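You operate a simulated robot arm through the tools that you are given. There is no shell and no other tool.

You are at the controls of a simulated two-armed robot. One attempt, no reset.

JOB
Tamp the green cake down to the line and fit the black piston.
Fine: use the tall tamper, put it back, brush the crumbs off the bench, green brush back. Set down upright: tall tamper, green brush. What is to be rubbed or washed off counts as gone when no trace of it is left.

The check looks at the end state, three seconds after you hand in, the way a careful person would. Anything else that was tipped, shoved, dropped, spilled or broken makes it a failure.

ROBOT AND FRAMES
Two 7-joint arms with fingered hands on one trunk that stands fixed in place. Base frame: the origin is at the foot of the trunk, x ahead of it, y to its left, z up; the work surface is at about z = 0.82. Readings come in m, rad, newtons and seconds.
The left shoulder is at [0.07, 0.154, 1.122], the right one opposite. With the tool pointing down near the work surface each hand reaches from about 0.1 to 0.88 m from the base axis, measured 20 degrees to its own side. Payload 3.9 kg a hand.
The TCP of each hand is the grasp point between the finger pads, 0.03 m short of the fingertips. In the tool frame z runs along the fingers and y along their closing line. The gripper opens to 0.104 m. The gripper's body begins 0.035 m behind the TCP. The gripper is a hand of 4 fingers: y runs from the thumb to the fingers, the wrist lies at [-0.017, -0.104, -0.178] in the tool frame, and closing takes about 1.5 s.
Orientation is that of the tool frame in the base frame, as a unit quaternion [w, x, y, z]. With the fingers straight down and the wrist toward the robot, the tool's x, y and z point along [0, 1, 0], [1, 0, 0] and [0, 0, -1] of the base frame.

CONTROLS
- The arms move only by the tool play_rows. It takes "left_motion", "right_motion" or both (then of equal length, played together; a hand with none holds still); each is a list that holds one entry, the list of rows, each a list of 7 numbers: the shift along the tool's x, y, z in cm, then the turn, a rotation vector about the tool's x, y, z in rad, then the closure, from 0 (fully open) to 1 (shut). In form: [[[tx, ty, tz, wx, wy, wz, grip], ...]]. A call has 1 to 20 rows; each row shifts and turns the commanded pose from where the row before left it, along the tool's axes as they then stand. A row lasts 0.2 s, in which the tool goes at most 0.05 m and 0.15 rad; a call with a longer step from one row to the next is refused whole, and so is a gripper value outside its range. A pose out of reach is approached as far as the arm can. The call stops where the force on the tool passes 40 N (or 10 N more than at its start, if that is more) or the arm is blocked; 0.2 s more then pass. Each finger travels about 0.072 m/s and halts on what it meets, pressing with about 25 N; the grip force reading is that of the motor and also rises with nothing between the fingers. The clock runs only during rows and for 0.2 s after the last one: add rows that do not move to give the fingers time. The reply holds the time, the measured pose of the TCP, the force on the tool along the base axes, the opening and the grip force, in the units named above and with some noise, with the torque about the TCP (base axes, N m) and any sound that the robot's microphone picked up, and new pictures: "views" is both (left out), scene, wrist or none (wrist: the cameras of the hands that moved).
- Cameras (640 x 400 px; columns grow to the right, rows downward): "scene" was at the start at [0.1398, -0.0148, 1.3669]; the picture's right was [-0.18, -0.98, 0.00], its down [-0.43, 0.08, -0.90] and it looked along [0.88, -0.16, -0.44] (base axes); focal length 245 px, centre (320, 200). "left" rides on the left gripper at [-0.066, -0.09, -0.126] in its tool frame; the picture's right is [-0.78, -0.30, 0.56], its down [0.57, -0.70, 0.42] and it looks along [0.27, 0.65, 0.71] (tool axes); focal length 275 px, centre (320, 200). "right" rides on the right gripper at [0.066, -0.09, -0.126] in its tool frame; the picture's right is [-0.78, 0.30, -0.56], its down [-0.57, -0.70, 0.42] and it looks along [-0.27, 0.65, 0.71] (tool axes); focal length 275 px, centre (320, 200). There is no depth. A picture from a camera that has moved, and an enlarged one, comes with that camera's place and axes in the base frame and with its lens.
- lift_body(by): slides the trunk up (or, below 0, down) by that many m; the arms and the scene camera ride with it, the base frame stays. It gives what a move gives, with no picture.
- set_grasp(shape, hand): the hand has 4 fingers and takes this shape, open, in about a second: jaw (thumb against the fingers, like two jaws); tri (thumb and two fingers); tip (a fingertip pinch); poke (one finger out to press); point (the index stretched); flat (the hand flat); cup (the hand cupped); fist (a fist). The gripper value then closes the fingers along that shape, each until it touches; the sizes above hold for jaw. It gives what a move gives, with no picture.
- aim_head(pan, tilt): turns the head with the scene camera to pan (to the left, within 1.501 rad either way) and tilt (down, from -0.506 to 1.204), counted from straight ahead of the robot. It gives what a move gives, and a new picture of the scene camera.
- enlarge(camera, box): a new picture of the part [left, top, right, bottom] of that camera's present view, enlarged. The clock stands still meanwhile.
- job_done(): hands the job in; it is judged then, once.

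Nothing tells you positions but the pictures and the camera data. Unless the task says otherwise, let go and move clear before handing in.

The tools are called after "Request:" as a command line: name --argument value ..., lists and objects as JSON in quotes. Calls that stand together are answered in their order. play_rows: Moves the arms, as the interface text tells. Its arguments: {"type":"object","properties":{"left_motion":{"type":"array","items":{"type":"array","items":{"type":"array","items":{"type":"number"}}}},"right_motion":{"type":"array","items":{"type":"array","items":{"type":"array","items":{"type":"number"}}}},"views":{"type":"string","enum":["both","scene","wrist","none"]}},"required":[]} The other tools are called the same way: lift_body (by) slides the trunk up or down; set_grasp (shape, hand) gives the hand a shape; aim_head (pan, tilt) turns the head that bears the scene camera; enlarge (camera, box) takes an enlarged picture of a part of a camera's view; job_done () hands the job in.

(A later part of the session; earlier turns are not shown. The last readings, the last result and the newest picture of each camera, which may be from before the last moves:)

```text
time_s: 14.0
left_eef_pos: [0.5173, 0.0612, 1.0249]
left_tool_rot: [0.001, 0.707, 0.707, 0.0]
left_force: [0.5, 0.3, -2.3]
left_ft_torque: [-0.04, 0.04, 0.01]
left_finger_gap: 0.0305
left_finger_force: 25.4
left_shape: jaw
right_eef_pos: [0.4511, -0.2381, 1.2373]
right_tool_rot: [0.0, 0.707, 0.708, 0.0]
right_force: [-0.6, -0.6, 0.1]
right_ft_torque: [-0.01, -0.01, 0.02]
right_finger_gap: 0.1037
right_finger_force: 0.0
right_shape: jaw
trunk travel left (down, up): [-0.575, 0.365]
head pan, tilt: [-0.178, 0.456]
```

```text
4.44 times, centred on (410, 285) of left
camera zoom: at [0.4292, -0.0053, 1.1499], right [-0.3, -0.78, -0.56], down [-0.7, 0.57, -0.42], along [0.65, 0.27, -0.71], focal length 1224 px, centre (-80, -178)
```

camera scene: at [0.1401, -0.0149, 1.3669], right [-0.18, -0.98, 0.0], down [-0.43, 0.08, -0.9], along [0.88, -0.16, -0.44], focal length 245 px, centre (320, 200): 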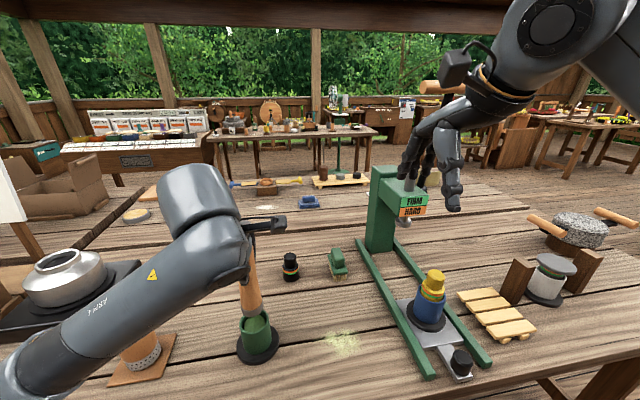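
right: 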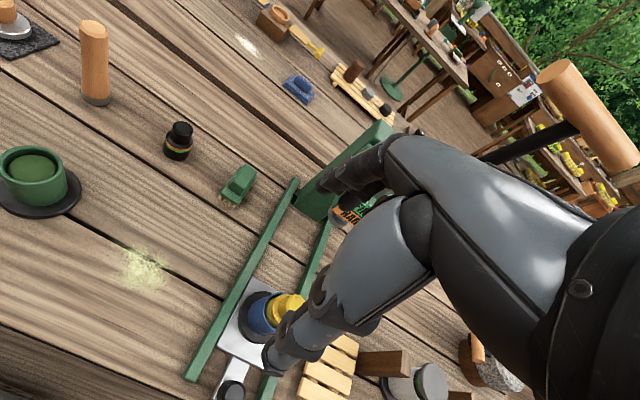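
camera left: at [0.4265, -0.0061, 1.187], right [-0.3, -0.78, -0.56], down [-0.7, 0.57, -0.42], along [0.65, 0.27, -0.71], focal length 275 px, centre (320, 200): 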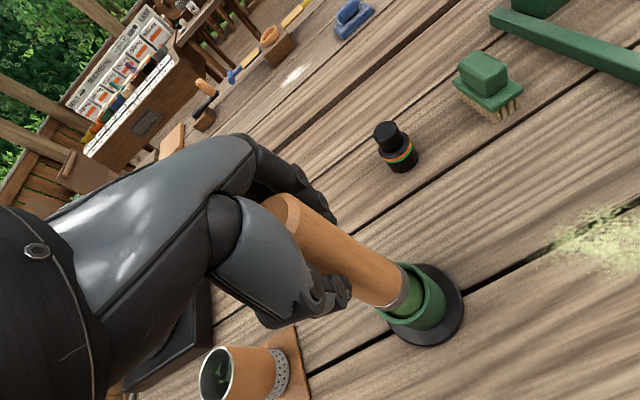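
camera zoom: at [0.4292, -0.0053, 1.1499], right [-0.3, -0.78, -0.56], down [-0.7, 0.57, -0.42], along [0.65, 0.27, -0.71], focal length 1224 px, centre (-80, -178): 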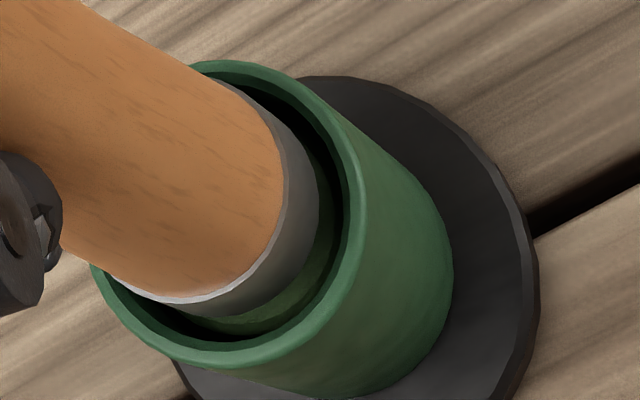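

All views now show the tamper coaxial with the cup. I'll lower into the mouth of the cup gently and watch the forces.

Request:
play_rows --left_motion '[[[0.05, 0, 0.3, 0, 0, 0, 1], [0, 0, 0.3, 0, 0, 0, 1], [0, 0, 0.3, 0, 0, 0, 1], [0, 0, 0.2, 0, 0, 0, 1], [0, 0, 0, 0, 0, 0, 1]]]' --views "none"

Request:
enlarge --camera "scene" --box '[230, 295, 280, 345]'

Request:
enlarge --camera "left" --box '[365, 240, 465, 340]'

```text
time_s: 15.2
left_eef_pos: [0.5188, 0.0617, 1.0132]
left_tool_rot: [0.0, 0.706, 0.708, 0.0]
left_force: [-0.1, -0.9, -1.3]
left_ft_torque: [0.03, 0.01, 0.03]
left_finger_gap: 0.0303
left_finger_force: 25.4
left_shape: jaw
right_eef_pos: [0.4497, -0.2369, 1.2378]
right_tool_rot: [0.0, 0.706, 0.708, -0.001]
right_force: [-0.3, 0.3, -0.1]
right_ft_torque: [0.01, 0.02, -0.03]
right_finger_gap: 0.1036
right_finger_force: 0.0
right_shape: jaw
trunk travel left (down, up): [-0.575, 0.365]
head pan, tilt: [-0.178, 0.456]
```

```text
8.00 times, centred on (255, 320) of scene
camera zoom: at [0.14, -0.0148, 1.3669], right [-0.18, -0.98, 0.0], down [-0.43, 0.08, -0.9], along [0.88, -0.16, -0.44], focal length 1960 px, centre (840, -760)
```

zoom: 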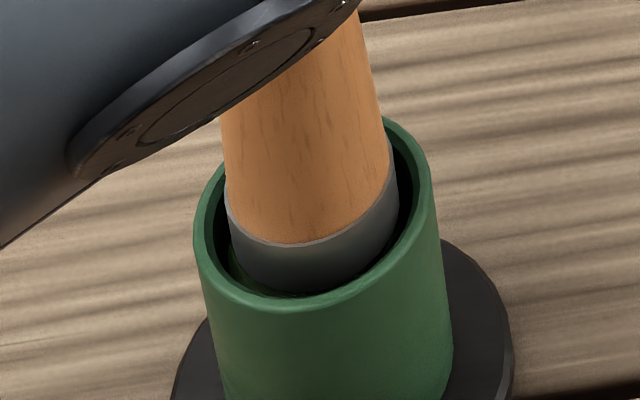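

```text
4.00 times, centred on (415, 290) of left
camera zoom: at [0.43, -0.0044, 1.1395], right [-0.3, -0.78, -0.56], down [-0.7, 0.57, -0.42], along [0.65, 0.27, -0.71], focal length 1101 px, centre (-60, -160)
```

zoom: 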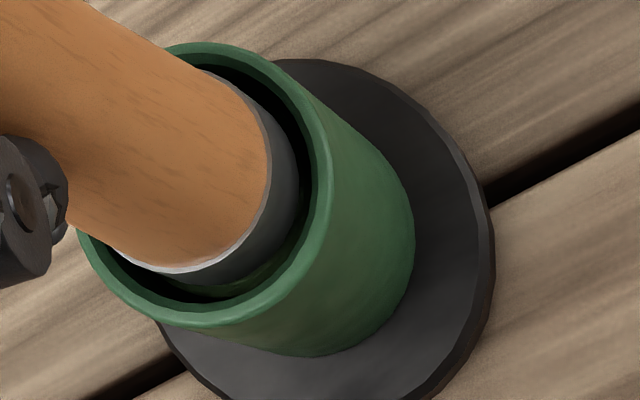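

The tamper's foot is entering the cup freely. I'll keep lowering in small steps until it meets the cake.

Request:
play_rows --left_motion '[[[0, 0, 0.15, 0, 0, 0, 1], [0, 0, 0.15, 0, 0, 0, 1], [0, 0, 0, 0, 0, 0, 1]]]' --views "none"

Request:
play_rows --left_motion '[[[0, 0, 0.15, 0, 0, 0, 1], [0, 0, 0.15, 0, 0, 0, 1], [0, 0, 0, 0, 0, 0, 1]]]' --views "none"

Request:
play_rows --left_motion '[[[0, 0, 0.1, 0, 0, 0, 1], [0, 0, 0.1, 0, 0, 0, 1], [0, 0, 0, 0, 0, 0, 1]]]' --views "none"

Request:
enlarge --camera "scene" --box '[230, 295, 280, 345]'

Request:
enlarge --camera "left" --box '[365, 240, 465, 340]'

```text
time_s: 16.0
left_eef_pos: [0.5196, 0.0614, 1.011]
left_tool_rot: [0.0, 0.707, 0.707, 0.0]
left_force: [0.0, 0.2, -1.4]
left_ft_torque: [-0.01, 0.02, -0.02]
left_finger_gap: 0.0303
left_finger_force: 25.0
left_shape: jaw
right_eef_pos: [0.452, -0.2374, 1.2371]
right_tool_rot: [-0.001, 0.706, 0.708, 0.001]
right_force: [-0.2, 0.2, -0.7]
right_ft_torque: [0.05, 0.02, -0.02]
right_finger_gap: 0.104
right_finger_force: 0.0
right_shape: jaw
trunk travel left (down, up): [-0.575, 0.365]
head pan, tilt: [-0.178, 0.456]
```

```text
time_s: 16.8
left_eef_pos: [0.5185, 0.0607, 1.008]
left_tool_rot: [0.001, 0.707, 0.707, 0.0]
left_force: [0.0, 0.6, 2.1]
left_ft_torque: [-0.01, -0.07, 0.01]
left_finger_gap: 0.0304
left_finger_force: 25.1
left_shape: jaw
right_eef_pos: [0.4499, -0.2373, 1.2376]
right_tool_rot: [0.0, 0.707, 0.708, 0.0]
right_force: [0.2, -0.4, -0.3]
right_ft_torque: [0.0, 0.01, -0.02]
right_finger_gap: 0.1033
right_finger_force: 0.0
right_shape: jaw
trunk travel left (down, up): [-0.575, 0.365]
head pan, tilt: [-0.178, 0.456]
```

```text
time_s: 17.6
left_eef_pos: [0.5189, 0.0611, 1.0074]
left_tool_rot: [0.001, 0.706, 0.708, 0.0]
left_force: [-0.5, -0.3, 2.8]
left_ft_torque: [0.02, -0.05, -0.03]
left_finger_gap: 0.0303
left_finger_force: 24.7
left_shape: jaw
right_eef_pos: [0.4505, -0.2372, 1.2362]
right_tool_rot: [0.0, 0.707, 0.707, 0.0]
right_force: [-1.0, 0.1, -0.2]
right_ft_torque: [-0.03, 0.02, 0.0]
right_finger_gap: 0.1037
right_finger_force: 0.0
right_shape: jaw
trunk travel left (down, up): [-0.575, 0.365]
head pan, tilt: [-0.178, 0.456]
```

```text
8.00 times, centred on (255, 320) of scene
camera zoom: at [0.1393, -0.015, 1.367], right [-0.18, -0.98, 0.0], down [-0.43, 0.08, -0.9], along [0.88, -0.16, -0.44], focal length 1960 px, centre (840, -760)
```

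zoom: 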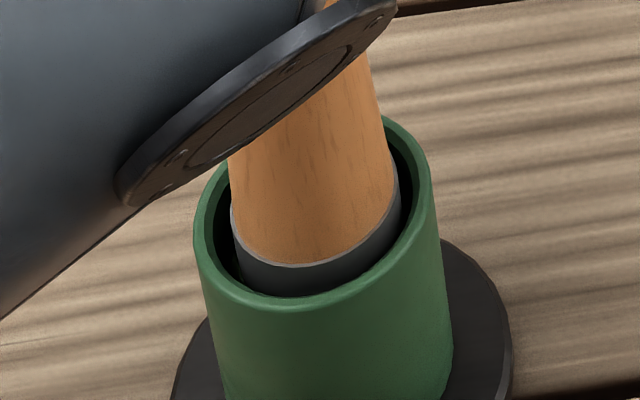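

```text
4.00 times, centred on (415, 290) of left
camera zoom: at [0.4293, -0.0045, 1.1312], right [-0.3, -0.78, -0.56], down [-0.7, 0.57, -0.42], along [0.65, 0.27, -0.71], focal length 1101 px, centre (-60, -160)
```

zoom: 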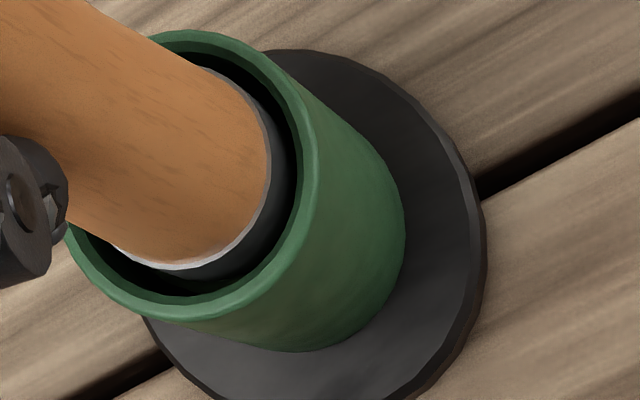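

The tamper touches the cake at about TCP z 1.009. I'll press in small steps and watch how force and depth develop.

Request:
play_rows --left_motion '[[[0, 0, 0.1, 0, 0, 0, 1], [0, 0, 0.1, 0, 0, 0, 1], [0, 0, 0, 0, 0, 0, 1]]]' --views "none"

Request:
play_rows --left_motion '[[[0, 0, 0.1, 0, 0, 0, 1], [0, 0, 0.1, 0, 0, 0, 1], [0, 0, 0, 0, 0, 0, 1]]]' --views "none"

Request:
play_rows --left_motion '[[[0, 0, 0.1, 0, 0, 0, 1], [0, 0, 0.1, 0, 0, 0, 1], [0, 0, 0, 0, 0, 0, 1]]]' --views "none"

Request:
enlarge --camera "scene" --box '[220, 285, 290, 370]'

```text
time_s: 18.4
left_eef_pos: [0.519, 0.0611, 1.0038]
left_tool_rot: [0.0, 0.706, 0.708, 0.0]
left_force: [-0.5, -0.7, 3.2]
left_ft_torque: [-0.03, -0.08, 0.0]
left_finger_gap: 0.0308
left_finger_force: 24.8
left_shape: jaw
right_eef_pos: [0.4511, -0.237, 1.2372]
right_tool_rot: [0.0, 0.707, 0.708, 0.001]
right_force: [0.2, 0.2, -0.5]
right_ft_torque: [0.0, -0.01, 0.03]
right_finger_gap: 0.1036
right_finger_force: 0.2
right_shape: jaw
trunk travel left (down, up): [-0.575, 0.365]
head pan, tilt: [-0.178, 0.456]
```

```text
time_s: 19.2
left_eef_pos: [0.5183, 0.0605, 1.0018]
left_tool_rot: [-0.001, 0.707, 0.707, 0.002]
left_force: [0.6, 0.2, 3.9]
left_ft_torque: [-0.03, -0.14, -0.01]
left_finger_gap: 0.0305
left_finger_force: 24.7
left_shape: jaw
right_eef_pos: [0.4495, -0.2372, 1.2378]
right_tool_rot: [-0.001, 0.707, 0.708, 0.0]
right_force: [0.1, 0.7, -0.4]
right_ft_torque: [0.02, -0.02, 0.03]
right_finger_gap: 0.1037
right_finger_force: 0.1
right_shape: jaw
trunk travel left (down, up): [-0.575, 0.365]
head pan, tilt: [-0.178, 0.456]
```

```text
time_s: 20.0
left_eef_pos: [0.5174, 0.0608, 1.0009]
left_tool_rot: [0.0, 0.707, 0.707, 0.0]
left_force: [0.2, 0.1, 5.5]
left_ft_torque: [-0.01, -0.13, 0.05]
left_finger_gap: 0.0303
left_finger_force: 25.1
left_shape: jaw
right_eef_pos: [0.4508, -0.2363, 1.2373]
right_tool_rot: [0.0, 0.707, 0.708, 0.0]
right_force: [0.3, 0.8, -0.6]
right_ft_torque: [0.01, -0.01, -0.01]
right_finger_gap: 0.1035
right_finger_force: 0.0
right_shape: jaw
trunk travel left (down, up): [-0.575, 0.365]
head pan, tilt: [-0.178, 0.456]
```

```text
4.71 times, centred on (255, 328) of scene
camera zoom: at [0.1391, -0.015, 1.367], right [-0.18, -0.98, 0.0], down [-0.43, 0.08, -0.9], along [0.88, -0.16, -0.44], focal length 1153 px, centre (626, -400)
```

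zoom: 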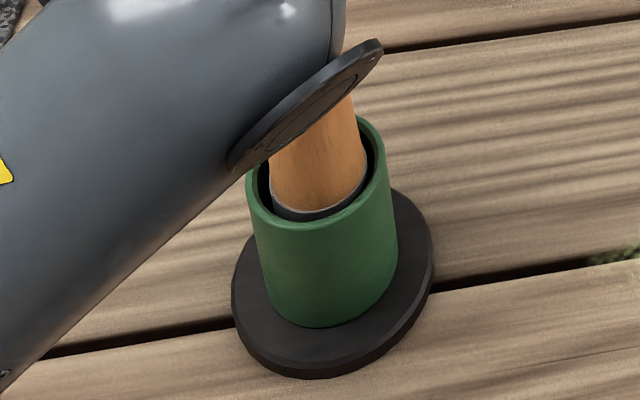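

The cake is giving way softly (about 8 mm down at 7 N). I'll raise the tamper out and move it aside to look for the line inside the cup.

Request:
play_rows --left_motion '[[[0, 0, -0.5, 0, 0, 0, 1], [0, 0, -1, 0, 0, 0, 1], [0, 0, -1.5, 0, 0, 0, 1], [0, 0, -2, 0, 0, 0, 1], [0, 0, -1.1, 0, 0, 0, 1], [2, 0, 0, 0, 0, 0, 1], [3, 0, 0, 0, 0, 0, 1], [2.2, 0, 0, 0, 0, 0, 1], [0, 0, 0, 0, 0, 0, 1]]]' --views "none"

Request:
enlarge --camera "left" --box '[430, 205, 550, 325]'

Request:
enlarge --camera "scene" --box '[230, 295, 285, 345]'

Request:
enlarge --camera "right" --box '[5, 130, 75, 200]'

```text
time_s: 22.0
left_eef_pos: [0.5177, 0.1332, 1.0608]
left_tool_rot: [0.0, 0.707, 0.707, 0.0]
left_force: [0.5, 1.1, -2.3]
left_ft_torque: [-0.03, 0.01, 0.02]
left_finger_gap: 0.0305
left_finger_force: 25.5
left_shape: jaw
right_eef_pos: [0.4514, -0.2378, 1.2381]
right_tool_rot: [0.0, 0.706, 0.708, 0.0]
right_force: [-0.3, 0.5, 0.3]
right_ft_torque: [0.01, 0.0, -0.02]
right_finger_gap: 0.1039
right_finger_force: 0.0
right_shape: jaw
trunk travel left (down, up): [-0.575, 0.365]
head pan, tilt: [-0.178, 0.456]
```

```text
3.33 times, centred on (490, 265) of left
camera zoom: at [0.4283, 0.068, 1.1864], right [-0.3, -0.78, -0.56], down [-0.7, 0.57, -0.42], along [0.65, 0.27, -0.71], focal length 918 px, centre (-247, -17)
```

zoom: 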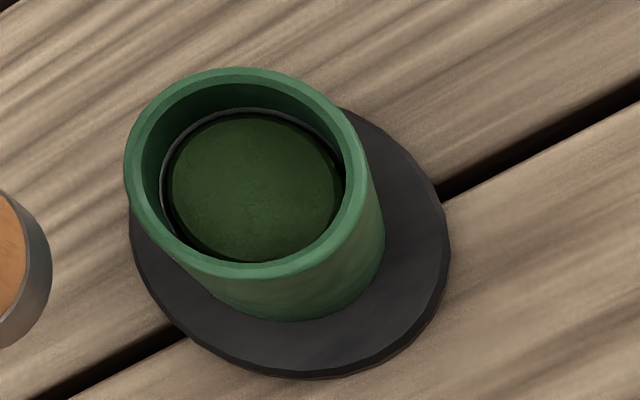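

```text
8.00 times, centred on (258, 320) of scene
camera zoom: at [0.1402, -0.0152, 1.3668], right [-0.18, -0.98, 0.0], down [-0.43, 0.08, -0.9], along [0.88, -0.16, -0.44], focal length 1960 px, centre (820, -760)
```

zoom: 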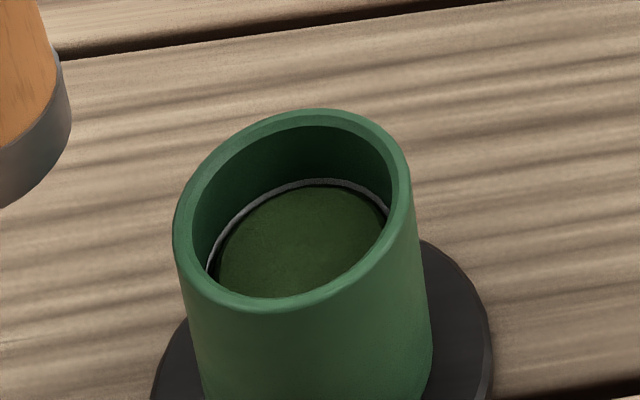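

```text
5.71 times, centred on (40, 165) of right
camera zoom: at [0.3617, -0.1724, 1.3634], right [0.3, -0.78, 0.56], down [-0.7, -0.57, -0.42], along [0.65, -0.26, -0.71], focal length 1573 px, centre (1920, 400)
```

zoom: 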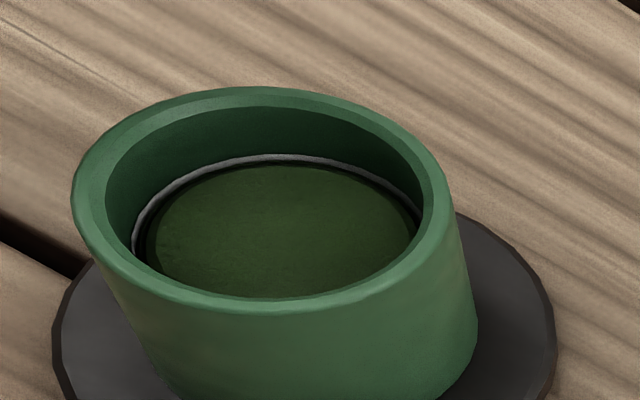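

The line is visible: a thin grey ring inside the wall, with the cake top now very close to it. I'll zoom in on it.

Request:
enlarge --camera "scene" --box '[242, 312, 272, 334]'

Request:
enlarge --camera "left" --box '[465, 230, 525, 285]'

Request:
enlarge --camera "right" --box '[24, 155, 59, 185]'

```text
16.00 times, centred on (257, 323) of scene
camera zoom: at [0.1402, -0.0152, 1.3668], right [-0.18, -0.98, 0.0], down [-0.43, 0.08, -0.9], along [0.88, -0.16, -0.44], focal length 3920 px, centre (1328, -1768)
```

zoom: 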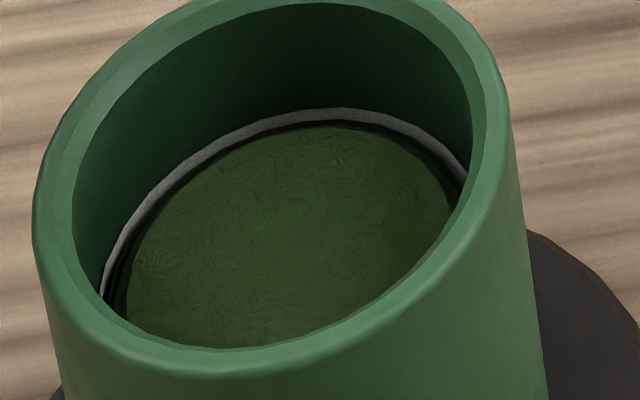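

```text
7.27 times, centred on (495, 258) of left
camera zoom: at [0.4283, 0.068, 1.1864], right [-0.3, -0.78, -0.56], down [-0.7, 0.57, -0.42], along [0.65, 0.27, -0.71], focal length 2002 px, centre (-953, -218)
```

zoom: 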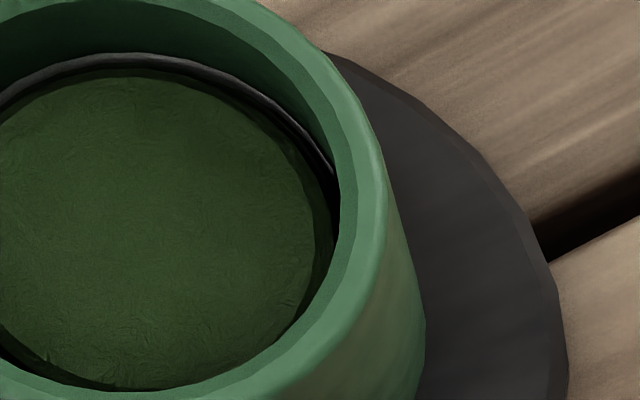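

```text
13.33 times, centred on (42, 170) of right
camera zoom: at [0.3617, -0.1724, 1.3634], right [0.3, -0.78, 0.56], down [-0.7, -0.57, -0.42], along [0.65, -0.26, -0.71], focal length 3670 px, centre (4033, 600)
```

zoom: 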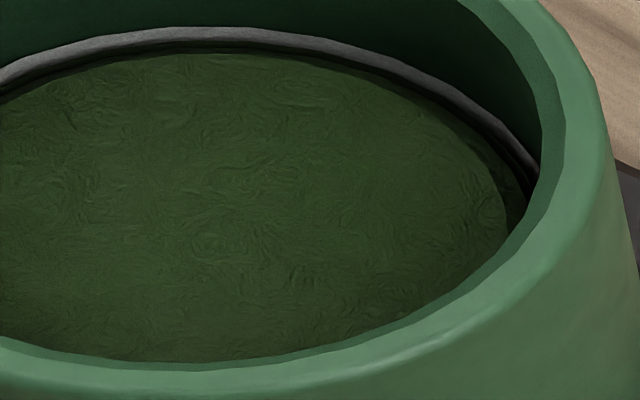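

The line lies about 22 mm below the rim, and by my geometry the cake is still some 3 mm above it. I'll return along the same path and press about 3 mm deeper.

Request:
play_rows --left_motion '[[[-2.2, 0, 0, 0, 0, 0, 1], [-3, 0, 0, 0, 0, 0, 1], [-2, 0, 0, 0, 0, 0, 1], [0, 0, 0, 0, 0, 0, 1], [0, 0, 1.1, 0, 0, 0, 1], [0, 0, 1.5, 0, 0, 0, 1], [0, 0, 1.5, 0, 0, 0, 1], [0, 0, 1, 0, 0, 0, 1], [0, 0, 0.5, 0, 0, 0, 1], [0, 0, 0.3, 0, 0, 0, 1], [0, 0, 0.2, 0, 0, 0, 1], [0, 0, 0, 0, 0, 0, 1]]]' --views "none"

Request:
play_rows --left_motion '[[[0, 0, 0.1, 0, 0, 0, 1], [0, 0, 0.1, 0, 0, 0, 1], [0, 0, 0, 0, 0, 0, 1], [0, 0, 0, 0, 0, 0, 1]]]' --views "none"

Request:
play_rows --left_motion '[[[0, 0, 0.1, 0, 0, 0, 1], [0, 0, 0, 0, 0, 0, 1], [0, 0, 0, 0, 0, 0, 1]]]' --views "none"

```text
time_s: 24.6
left_eef_pos: [0.5192, 0.061, 1.0006]
left_tool_rot: [0.0, 0.707, 0.707, 0.0]
left_force: [-1.3, -0.2, 2.6]
left_ft_torque: [-0.02, -0.03, -0.02]
left_finger_gap: 0.0304
left_finger_force: 25.5
left_shape: jaw
right_eef_pos: [0.4504, -0.2387, 1.2384]
right_tool_rot: [-0.001, 0.707, 0.708, 0.0]
right_force: [-0.3, -0.4, -0.1]
right_ft_torque: [0.02, 0.0, 0.03]
right_finger_gap: 0.1038
right_finger_force: 0.0
right_shape: jaw
trunk travel left (down, up): [-0.575, 0.365]
head pan, tilt: [-0.178, 0.456]
```

```text
time_s: 25.6
left_eef_pos: [0.5181, 0.0618, 0.9999]
left_tool_rot: [0.001, 0.707, 0.707, 0.001]
left_force: [-0.1, -1.4, 6.0]
left_ft_torque: [0.02, -0.06, 0.02]
left_finger_gap: 0.0303
left_finger_force: 24.9
left_shape: jaw
right_eef_pos: [0.45, -0.2378, 1.237]
right_tool_rot: [0.0, 0.707, 0.707, 0.0]
right_force: [-0.1, -0.3, 1.0]
right_ft_torque: [0.02, -0.03, 0.03]
right_finger_gap: 0.104
right_finger_force: 0.1
right_shape: jaw
trunk travel left (down, up): [-0.575, 0.365]
head pan, tilt: [-0.178, 0.456]
```

```text
time_s: 26.4
left_eef_pos: [0.5182, 0.0615, 0.9981]
left_tool_rot: [0.001, 0.707, 0.707, -0.001]
left_force: [0.7, 0.6, 5.6]
left_ft_torque: [0.0, -0.02, 0.0]
left_finger_gap: 0.0305
left_finger_force: 25.1
left_shape: jaw
right_eef_pos: [0.451, -0.2384, 1.2371]
right_tool_rot: [0.0, 0.706, 0.708, 0.0]
right_force: [-0.3, -0.3, -0.9]
right_ft_torque: [-0.01, 0.01, -0.02]
right_finger_gap: 0.1038
right_finger_force: 0.1
right_shape: jaw
trunk travel left (down, up): [-0.575, 0.365]
head pan, tilt: [-0.178, 0.456]
```

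Now pressed about 3 mm further. Raising and moving aside again to check against the line.

Request:
play_rows --left_motion '[[[0, 0, -0.5, 0, 0, 0, 1], [0, 0, -1, 0, 0, 0, 1], [0, 0, -1.5, 0, 0, 0, 1], [0, 0, -2, 0, 0, 0, 1], [0, 0, -1.4, 0, 0, 0, 1], [2, 0, 0, 0, 0, 0, 1], [3, 0, 0, 0, 0, 0, 1], [2.2, 0, 0, 0, 0, 0, 1], [0, 0, 0, 0, 0, 0, 1]]]' --views "none"

Request:
enlarge --camera "scene" --box '[242, 312, 272, 334]'

Request:
enlarge --camera "left" --box '[455, 225, 525, 285]'

Request:
enlarge --camera "right" --box '[24, 155, 59, 185]'

```text
time_s: 28.4
left_eef_pos: [0.5191, 0.1329, 1.0621]
left_tool_rot: [0.0, 0.707, 0.707, 0.001]
left_force: [0.1, 0.3, -1.8]
left_ft_torque: [0.0, 0.0, -0.02]
left_finger_gap: 0.0302
left_finger_force: 24.9
left_shape: jaw
right_eef_pos: [0.4501, -0.2382, 1.2362]
right_tool_rot: [0.0, 0.707, 0.707, 0.0]
right_force: [-1.1, -0.6, 0.4]
right_ft_torque: [-0.02, -0.04, 0.01]
right_finger_gap: 0.1036
right_finger_force: 0.1
right_shape: jaw
trunk travel left (down, up): [-0.575, 0.365]
head pan, tilt: [-0.178, 0.456]
```

```text
16.00 times, centred on (257, 323) of scene
camera zoom: at [0.1402, -0.0151, 1.3668], right [-0.18, -0.98, 0.0], down [-0.43, 0.08, -0.9], along [0.88, -0.16, -0.44], focal length 3920 px, centre (1328, -1768)
```

zoom: 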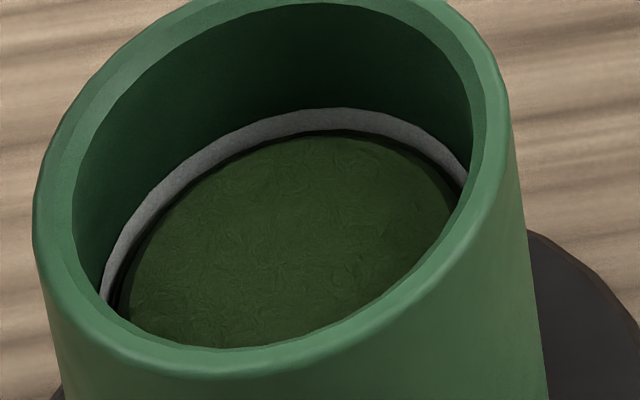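

```text
6.67 times, centred on (490, 255) of left
camera zoom: at [0.4299, 0.0676, 1.1871], right [-0.3, -0.78, -0.56], down [-0.7, 0.57, -0.42], along [0.65, 0.27, -0.71], focal length 1835 px, centre (-813, -167)
```

zoom: 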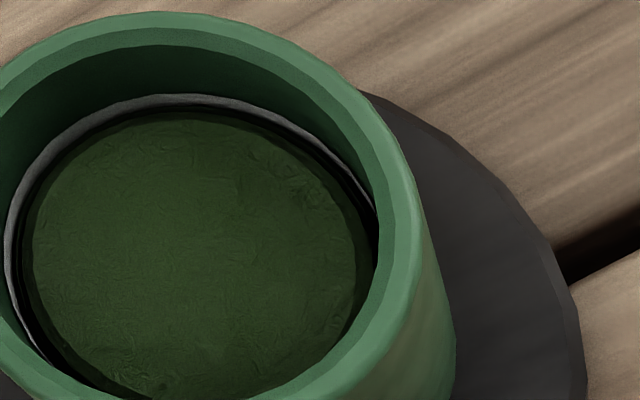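

```text
13.33 times, centred on (42, 170) of right
camera zoom: at [0.3617, -0.1724, 1.3634], right [0.3, -0.78, 0.56], down [-0.7, -0.57, -0.42], along [0.65, -0.26, -0.71], focal length 3670 px, centre (4033, 600)
```

zoom: 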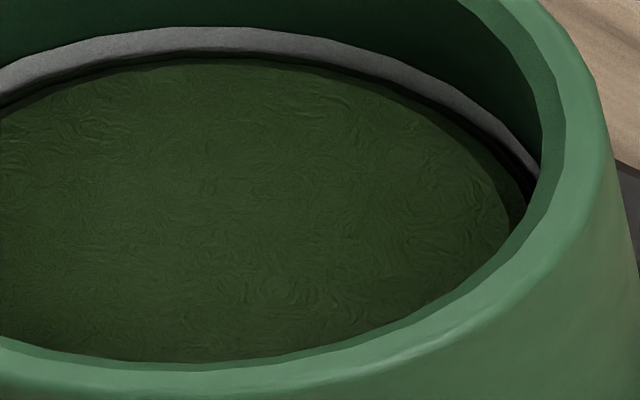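

The grey band is a bit taller now, and the cake top seems near its upper edge. Before tamping more I want a flatter view into the cup, so I'll lower the empty right hand beside it and use that camera.

Request:
play_rows --right_motion '[[[0.475, -0.91, 3.4, 0, 0, 0, 0], [0.475, -0.91, 3.54, 0, 0, 0, 0], [0.475, -0.91, 3.54, 0, 0, 0, 0], [0.475, -0.91, 3.54, 0, 0, 0, 0], [0.475, -0.91, 3.54, 0, 0, 0, 0], [0.475, -0.91, 3.54, 0, 0, 0, 0], [0.475, -0.91, 3.54, 0, 0, 0, 0], [0.475, -0.91, 3.0, 0, 0, 0, 0], [0, 0, 0, 0, 0, 0, 0]]]' --views "both"

```text
time_s: 30.4
left_eef_pos: [0.519, 0.1333, 1.0624]
left_tool_rot: [0.0, 0.706, 0.708, 0.001]
left_force: [0.0, 0.0, -1.7]
left_ft_torque: [0.03, 0.02, 0.0]
left_finger_gap: 0.0303
left_finger_force: 25.1
left_shape: jaw
right_eef_pos: [0.3796, -0.1991, 0.9599]
right_tool_rot: [0.0, 0.707, 0.707, 0.001]
right_force: [1.1, 0.3, -0.8]
right_ft_torque: [0.01, 0.05, -0.01]
right_finger_gap: 0.1037
right_finger_force: 0.1
right_shape: jaw
trunk travel left (down, up): [-0.575, 0.365]
head pan, tilt: [-0.178, 0.456]
camera scene: at [0.1405, -0.0149, 1.3668], right [-0.18, -0.98, 0.0], down [-0.43, 0.08, -0.9], along [0.88, -0.16, -0.44], focal length 245 px, centre (320, 200)
camera right: at [0.2897, -0.1345, 1.0863], right [0.3, -0.78, 0.56], down [-0.7, -0.57, -0.42], along [0.65, -0.26, -0.71], focal length 275 px, centre (320, 200)
```

scene: 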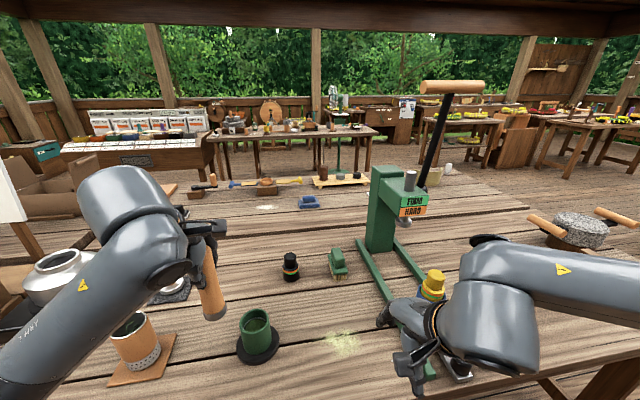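
right: 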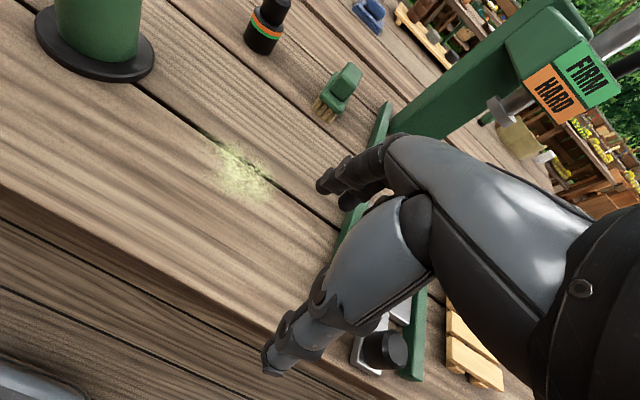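

The cup is just out of the top of the right camera's view. I'll tip the right hand about 0.3 rad so the camera looks further up.

Request:
play_rows --right_motion '[[[0, 0, 0, -0.1156, 0.0444, -0.0828, 0], [0, 0, 0, -0.1156, 0.0444, -0.0828, 0], [0, 0, 0, 0, 0, 0, 0]]]' --views "wrist"

```text
time_s: 31.2
left_eef_pos: [0.5198, 0.1328, 1.0621]
left_tool_rot: [0.0, 0.707, 0.707, -0.001]
left_force: [0.0, 0.2, -2.3]
left_ft_torque: [0.03, -0.01, -0.03]
left_finger_gap: 0.0301
left_finger_force: 25.9
left_shape: jaw
right_eef_pos: [0.3866, -0.2007, 0.9667]
right_tool_rot: [0.028, 0.67, 0.739, 0.067]
right_force: [-0.3, 0.4, -0.2]
right_ft_torque: [-0.02, -0.03, 0.0]
right_finger_gap: 0.1039
right_finger_force: 0.1
right_shape: jaw
right hand out of reach, approached as far as the arm can: row 1, 2
trunk travel left (down, up): [-0.575, 0.365]
head pan, tilt: [-0.178, 0.456]
camera right: at [0.2753, -0.1507, 1.083], right [0.3, -0.78, 0.55], down [-0.58, -0.61, -0.54], along [0.76, -0.16, -0.63], focal length 275 px, centre (320, 200)
```

right: 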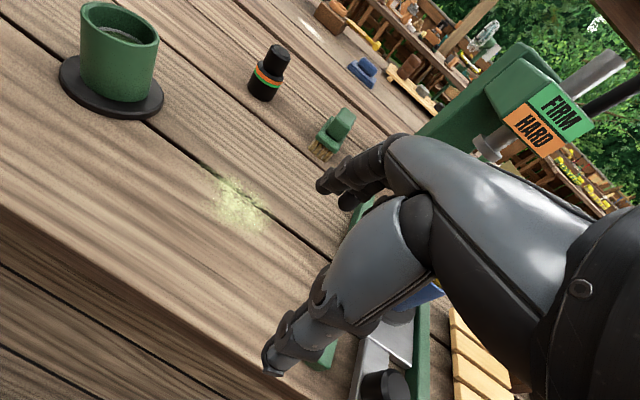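

The cup mouth is in view now, at a flatter angle. Zooming in.

Request:
enlarge --camera "right" --box '[70, 0, 170, 62]'

Request:
enlarge --camera "right" --box '[90, 15, 145, 50]'

```text
6.40 times, centred on (120, 31) of right
camera zoom: at [0.2753, -0.1507, 1.083], right [0.3, -0.78, 0.55], down [-0.58, -0.61, -0.54], along [0.76, -0.16, -0.63], focal length 1762 px, centre (1600, 1282)
```

zoom: 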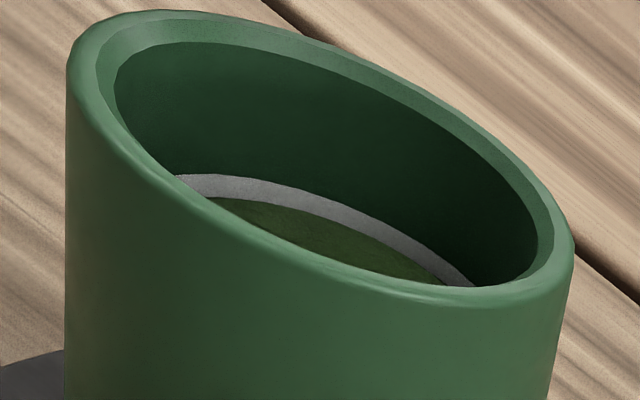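

```text
11.43 times, centred on (118, 32) of right
camera zoom: at [0.2753, -0.1507, 1.083], right [0.3, -0.78, 0.55], down [-0.58, -0.61, -0.54], along [0.76, -0.16, -0.63], focal length 3146 px, centre (2634, 2114)
```

zoom: 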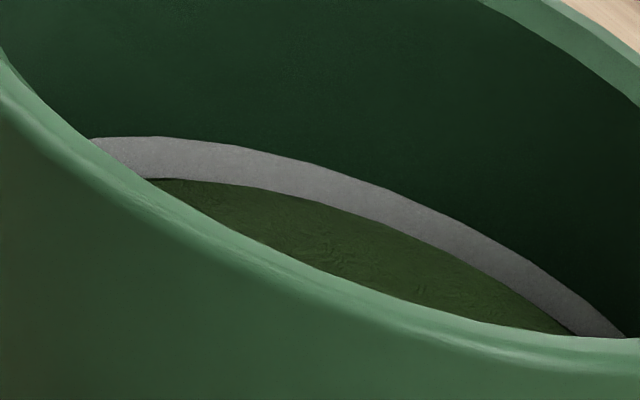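

The cake top appears level with the upper part of the grey band. I'll zoom harder into the crevice from all cameras to settle how thick the band is and where the cake sits in it.

Request:
enlarge --camera "left" --box '[452, 235, 482, 262]'

Request:
enlarge --camera "scene" --box '[250, 316, 266, 326]'

Request:
enlarge --camera "right" --box '[105, 26, 130, 42]'

```text
14.81 times, centred on (467, 248) of left
camera zoom: at [0.4303, 0.0675, 1.1869], right [-0.3, -0.78, -0.56], down [-0.7, 0.57, -0.42], along [0.65, 0.27, -0.71], focal length 4078 px, centre (-1858, -518)
```

zoom: 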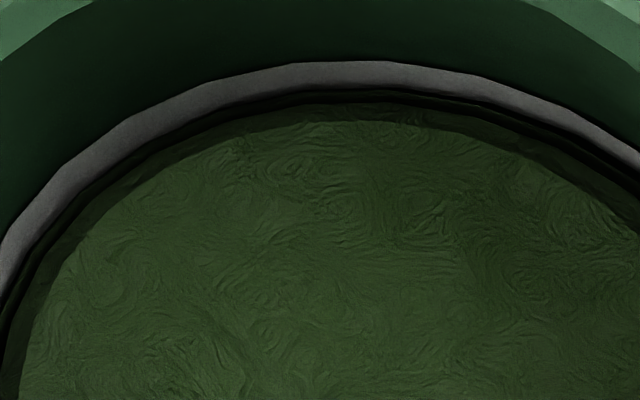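

```text
16.00 times, centred on (258, 321) of scene
camera zoom: at [0.1404, -0.0148, 1.3668], right [-0.18, -0.98, 0.0], down [-0.43, 0.08, -0.9], along [0.88, -0.16, -0.44], focal length 3920 px, centre (1312, -1736)
```

zoom: 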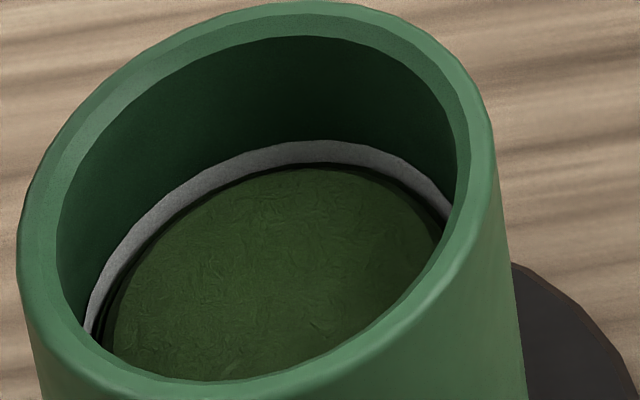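

```text
16.00 times, centred on (118, 34) of right
camera zoom: at [0.2753, -0.1507, 1.083], right [0.3, -0.78, 0.55], down [-0.58, -0.61, -0.54], along [0.76, -0.16, -0.63], focal length 4404 px, centre (3560, 2856)
```

zoom: 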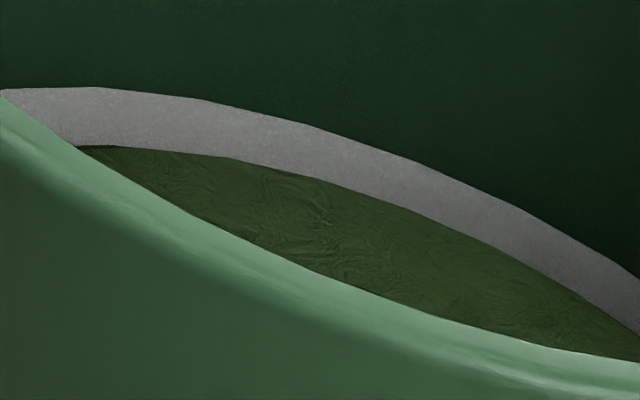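

The zooms show the band is about 5 mm tall, and the cake top is about 1 mm above its middle. I'll give one last light press, about 0.8 mm deeper.

Request:
play_rows --left_motion '[[[-2.2, 0, 0, 0, 0, 0, 1], [-3, 0, 0, 0, 0, 0, 1], [-2, 0, 0, 0, 0, 0, 1], [0, 0, 0, 0, 0, 0, 1], [0, 0, 1.1, 0, 0, 0, 1], [0, 0, 1.5, 0, 0, 0, 1], [0, 0, 1.5, 0, 0, 0, 1], [0, 0, 1, 0, 0, 0, 1], [0, 0, 0.5, 0, 0, 0, 1], [0, 0, 0.4, 0, 0, 0, 1], [0, 0, 0.3, 0, 0, 0, 1], [0, 0, 0.1, 0, 0, 0, 1], [0, 0, 0.08, 0, 0, 0, 1], [0, 0, 0, 0, 0, 0, 1], [0, 0, 0, 0, 0, 0, 1]]]' --views "none"

```text
time_s: 34.4
left_eef_pos: [0.5189, 0.0601, 0.9972]
left_tool_rot: [0.002, 0.707, 0.708, 0.001]
left_force: [0.4, 1.1, 7.9]
left_ft_torque: [-0.01, -0.12, 0.0]
left_finger_gap: 0.0302
left_finger_force: 25.3
left_shape: jaw
right_eef_pos: [0.3852, -0.1998, 0.9674]
right_tool_rot: [0.028, 0.67, 0.739, 0.067]
right_force: [-0.6, 0.4, -0.1]
right_ft_torque: [-0.01, 0.0, -0.03]
right_finger_gap: 0.1039
right_finger_force: 0.0
right_shape: jaw
trunk travel left (down, up): [-0.575, 0.365]
head pan, tilt: [-0.178, 0.456]
```

The press is done at about 9.6 N net, TCP z 0.997. Lifting out and moving aside to check.

Request:
play_rows --left_motion '[[[0, 0, -0.5, 0, 0, 0, 1], [0, 0, -1, 0, 0, 0, 1], [0, 0, -1.5, 0, 0, 0, 1], [0, 0, -2, 0, 0, 0, 1], [0, 0, -1.48, 0, 0, 0, 1], [2, 0, 0, 0, 0, 0, 1], [3, 0, 0, 0, 0, 0, 1], [2.2, 0, 0, 0, 0, 0, 1], [0, 0, 0, 0, 0, 0, 1]]]' --views "none"

Request:
enlarge --camera "right" --box '[90, 15, 145, 50]'

Request:
enlarge --camera "left" --box '[452, 235, 482, 262]'

Request:
enlarge --camera "scene" --box '[242, 312, 272, 334]'

```text
time_s: 36.4
left_eef_pos: [0.5188, 0.1313, 1.0616]
left_tool_rot: [-0.001, 0.707, 0.708, 0.0]
left_force: [0.0, -0.2, -1.6]
left_ft_torque: [0.02, -0.01, -0.02]
left_finger_gap: 0.0305
left_finger_force: 25.4
left_shape: jaw
right_eef_pos: [0.3861, -0.2002, 0.967]
right_tool_rot: [0.027, 0.67, 0.739, 0.066]
right_force: [0.0, -0.1, 0.0]
right_ft_torque: [-0.02, 0.0, 0.02]
right_finger_gap: 0.104
right_finger_force: 0.1
right_shape: jaw
trunk travel left (down, up): [-0.575, 0.365]
head pan, tilt: [-0.178, 0.456]
```

```text
11.43 times, centred on (118, 32) of right
camera zoom: at [0.275, -0.1508, 1.0829], right [0.3, -0.78, 0.55], down [-0.58, -0.61, -0.54], along [0.76, -0.16, -0.63], focal length 3146 px, centre (2634, 2114)
```

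zoom: 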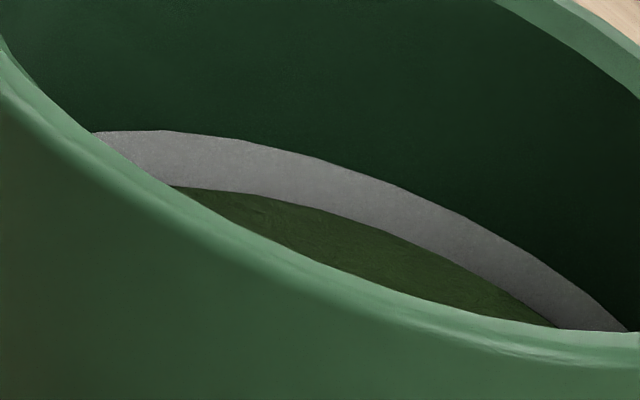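

```text
14.81 times, centred on (467, 248) of left
camera zoom: at [0.4292, 0.0668, 1.1858], right [-0.3, -0.78, -0.56], down [-0.7, 0.57, -0.42], along [0.65, 0.27, -0.71], focal length 4078 px, centre (-1858, -518)
```

zoom: 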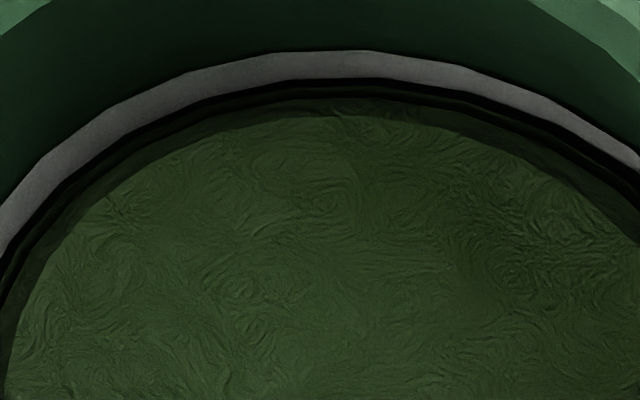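

```text
16.00 times, centred on (257, 323) of scene
camera zoom: at [0.1402, -0.0151, 1.3668], right [-0.18, -0.98, 0.0], down [-0.43, 0.08, -0.9], along [0.88, -0.16, -0.44], focal length 3920 px, centre (1328, -1768)
```

zoom: 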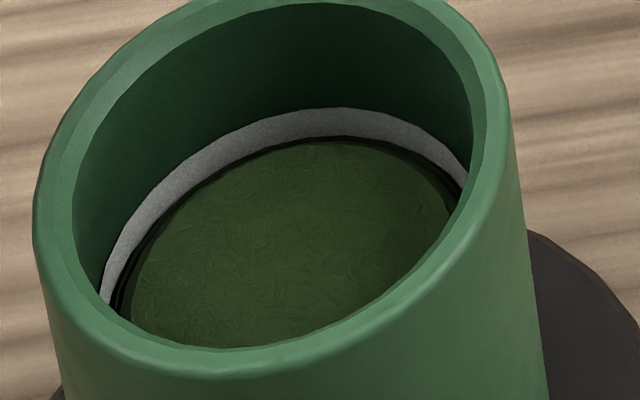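

The cake moved about 1 mm, and its top now sits well inside the line band, so tamping is done. Next the tamper goes back to its place at (0.720, 0.141).

Request:
play_rows --left_motion '[[[0, 1.5, 0, 0, 0, 0, 1], [0.2, 3, 0, 0, 0, 0, 1], [0.2, 3.5, 0, 0, 0, 0, 1], [0.2, 3.5, 0, 0, 0, 0, 1], [0.2, 3.5, 0, 0, 0, 0, 1], [0, 3, 0, 0, 0, 0, 1], [0, 2.05, 0, 0, 0, 0, 1], [0, 0, 0, 0, 0, 0, 1], [0, 0, 0, 0, 0, 0, 1]]]' --views "both"

```text
time_s: 38.4
left_eef_pos: [0.7187, 0.1424, 1.0592]
left_tool_rot: [-0.001, 0.707, 0.707, 0.0]
left_force: [-0.2, -0.3, -1.1]
left_ft_torque: [0.01, -0.03, -0.01]
left_finger_gap: 0.0307
left_finger_force: 24.5
left_shape: jaw
right_eef_pos: [0.3862, -0.2007, 0.966]
right_tool_rot: [0.027, 0.669, 0.74, 0.065]
right_force: [0.0, -0.9, 1.0]
right_ft_torque: [-0.01, 0.0, -0.01]
right_finger_gap: 0.104
right_finger_force: 0.1
right_shape: jaw
trunk travel left (down, up): [-0.575, 0.365]
head pan, tilt: [-0.178, 0.456]
camera scene: at [0.1403, -0.0149, 1.3668], right [-0.18, -0.98, 0.0], down [-0.43, 0.08, -0.9], along [0.88, -0.16, -0.44], focal length 245 px, centre (320, 200)
camera left: at [0.6296, 0.0768, 1.1851], right [-0.3, -0.78, -0.56], down [-0.7, 0.57, -0.42], along [0.65, 0.27, -0.71], focal length 275 px, centre (320, 200)
```

scene: 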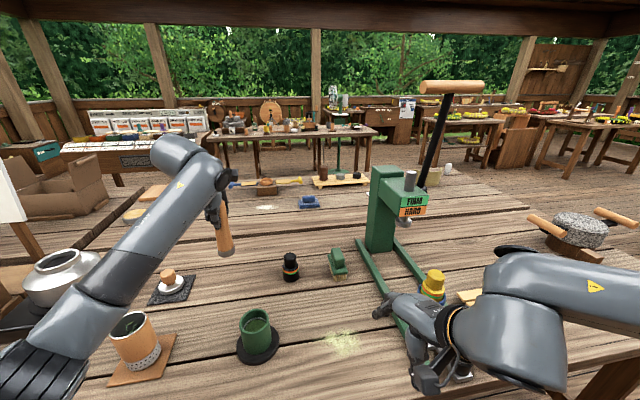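
left: 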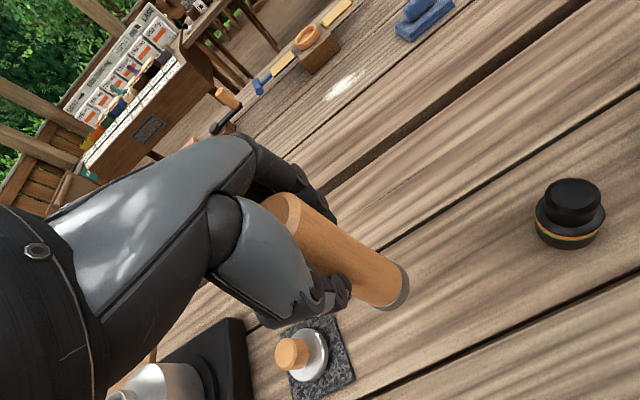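

The tamper is above its old spot. Lowering most of the way, then feeling for the bench in 1 mm steps.

Request:
play_rows --left_motion '[[[0, 0, 2.5, 0, 0, 0, 1], [0, 0, 2.5, 0, 0, 0, 1], [0, 0, 2.5, 0, 0, 0, 1], [0, 0, 2, 0, 0, 0, 1], [0, 0, 1, 0, 0, 0, 1], [0, 0, 0.5, 0, 0, 0, 1], [0, 0, 0.3, 0, 0, 0, 1], [0, 0, 0, 0, 0, 0, 1]]]' --views "none"

Request:
play_rows --left_motion '[[[0, 0, 0.1, 0, 0, 0, 1], [0, 0, 0.1, 0, 0, 0, 1], [0, 0, 0.1, 0, 0, 0, 1], [0, 0, 0, 0, 0, 0, 1]]]' --views "none"

Request:
enlarge --camera "scene" --box '[195, 220, 265, 300]'

```text
time_s: 40.2
left_eef_pos: [0.7205, 0.143, 0.9469]
left_tool_rot: [0.0, 0.707, 0.707, 0.0]
left_force: [-0.1, -0.3, -1.3]
left_ft_torque: [-0.02, -0.03, -0.03]
left_finger_gap: 0.0303
left_finger_force: 25.0
left_shape: jaw
right_eef_pos: [0.3854, -0.1998, 0.9671]
right_tool_rot: [0.027, 0.67, 0.739, 0.066]
right_force: [0.2, -0.3, -0.6]
right_ft_torque: [0.0, 0.02, 0.02]
right_finger_gap: 0.1041
right_finger_force: 0.1
right_shape: jaw
trunk travel left (down, up): [-0.575, 0.365]
head pan, tilt: [-0.178, 0.456]
```

```text
time_s: 41.2
left_eef_pos: [0.7208, 0.1421, 0.9442]
left_tool_rot: [-0.001, 0.707, 0.708, 0.0]
left_force: [-0.2, 0.0, -1.5]
left_ft_torque: [0.0, 0.0, 0.04]
left_finger_gap: 0.0302
left_finger_force: 25.0
left_shape: jaw
right_eef_pos: [0.387, -0.1982, 0.9655]
right_tool_rot: [0.028, 0.669, 0.739, 0.066]
right_force: [-1.0, 1.0, -0.5]
right_ft_torque: [-0.01, 0.02, 0.01]
right_finger_gap: 0.1039
right_finger_force: 0.1
right_shape: jaw
trunk travel left (down, up): [-0.575, 0.365]
head pan, tilt: [-0.178, 0.456]
```

```text
5.00 times, centred on (230, 260) of scene
camera zoom: at [0.1401, -0.0147, 1.3668], right [-0.18, -0.98, 0.0], down [-0.43, 0.08, -0.9], along [0.88, -0.16, -0.44], focal length 1225 px, centre (770, -100)
```

zoom: 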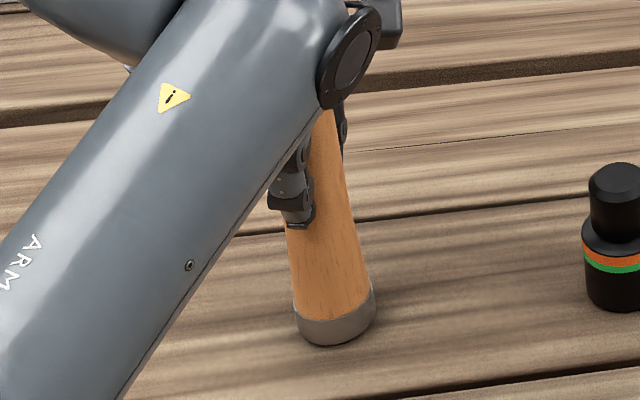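

No contact yet. A couple more millimetres, step by step.

Request:
play_rows --left_motion '[[[0, 0, 0.1, 0, 0, 0, 1], [0, 0, 0.05, 0, 0, 0, 1], [0, 0, 0, 0, 0, 0, 1]]]' --views "none"

Request:
play_rows --left_motion '[[[0, 0, 0.05, 0, 0, 0, 1], [0, 0, 0, 0, 0, 0, 1]]]' --views "none"

Request:
play_rows --left_motion '[[[0, 0, 0.05, 0, 0, 0, 1], [0, 0, 0, 0, 0, 0, 1]]]' --views "none"

```text
time_s: 42.0
left_eef_pos: [0.7196, 0.1415, 0.9435]
left_tool_rot: [0.0, 0.707, 0.708, 0.0]
left_force: [0.6, 0.1, -1.5]
left_ft_torque: [-0.01, -0.01, -0.02]
left_finger_gap: 0.0307
left_finger_force: 25.1
left_shape: jaw
right_eef_pos: [0.3854, -0.2002, 0.967]
right_tool_rot: [0.026, 0.669, 0.739, 0.066]
right_force: [0.3, 0.0, -0.2]
right_ft_torque: [0.02, 0.0, 0.0]
right_finger_gap: 0.1038
right_finger_force: 0.0
right_shape: jaw
trunk travel left (down, up): [-0.575, 0.365]
head pan, tilt: [-0.178, 0.456]
```

```text
time_s: 42.6
left_eef_pos: [0.7193, 0.1415, 0.9428]
left_tool_rot: [0.0, 0.707, 0.707, 0.0]
left_force: [-0.6, -0.2, -2.8]
left_ft_torque: [-0.01, 0.01, 0.03]
left_finger_gap: 0.0303
left_finger_force: 24.9
left_shape: jaw
right_eef_pos: [0.3864, -0.2002, 0.9666]
right_tool_rot: [0.027, 0.67, 0.739, 0.066]
right_force: [-0.9, -0.1, -0.3]
right_ft_torque: [0.03, -0.02, 0.02]
right_finger_gap: 0.1039
right_finger_force: 0.1
right_shape: jaw
trunk travel left (down, up): [-0.575, 0.365]
head pan, tilt: [-0.178, 0.456]
```

```text
time_s: 43.2
left_eef_pos: [0.7197, 0.142, 0.9424]
left_tool_rot: [-0.001, 0.708, 0.707, 0.0]
left_force: [0.3, -0.1, -0.3]
left_ft_torque: [0.0, 0.03, 0.0]
left_finger_gap: 0.0302
left_finger_force: 24.5
left_shape: jaw
right_eef_pos: [0.3851, -0.199, 0.9655]
right_tool_rot: [0.027, 0.67, 0.739, 0.066]
right_force: [-0.3, -0.9, -0.1]
right_ft_torque: [-0.01, 0.0, -0.01]
right_finger_gap: 0.1039
right_finger_force: 0.0
right_shape: jaw
trunk travel left (down, up): [-0.575, 0.365]
head pan, tilt: [-0.178, 0.456]
```

The force reading suggests first contact; one more half-millimetre to confirm.

Request:
play_rows --left_motion '[[[0, 0, 0.05, 0, 0, 0, 1], [0, 0, 0, 0, 0, 0, 1]]]' --views "none"

```text
time_s: 43.8
left_eef_pos: [0.7192, 0.1412, 0.9429]
left_tool_rot: [-0.001, 0.706, 0.708, 0.001]
left_force: [-0.2, 0.4, 1.0]
left_ft_torque: [-0.02, -0.05, -0.02]
left_finger_gap: 0.0302
left_finger_force: 25.0
left_shape: jaw
right_eef_pos: [0.3857, -0.1993, 0.9668]
right_tool_rot: [0.027, 0.669, 0.74, 0.067]
right_force: [0.6, 0.4, -0.1]
right_ft_torque: [0.03, 0.0, 0.01]
right_finger_gap: 0.1037
right_finger_force: 0.0
right_shape: jaw
trunk travel left (down, up): [-0.575, 0.365]
head pan, tilt: [-0.178, 0.456]
```

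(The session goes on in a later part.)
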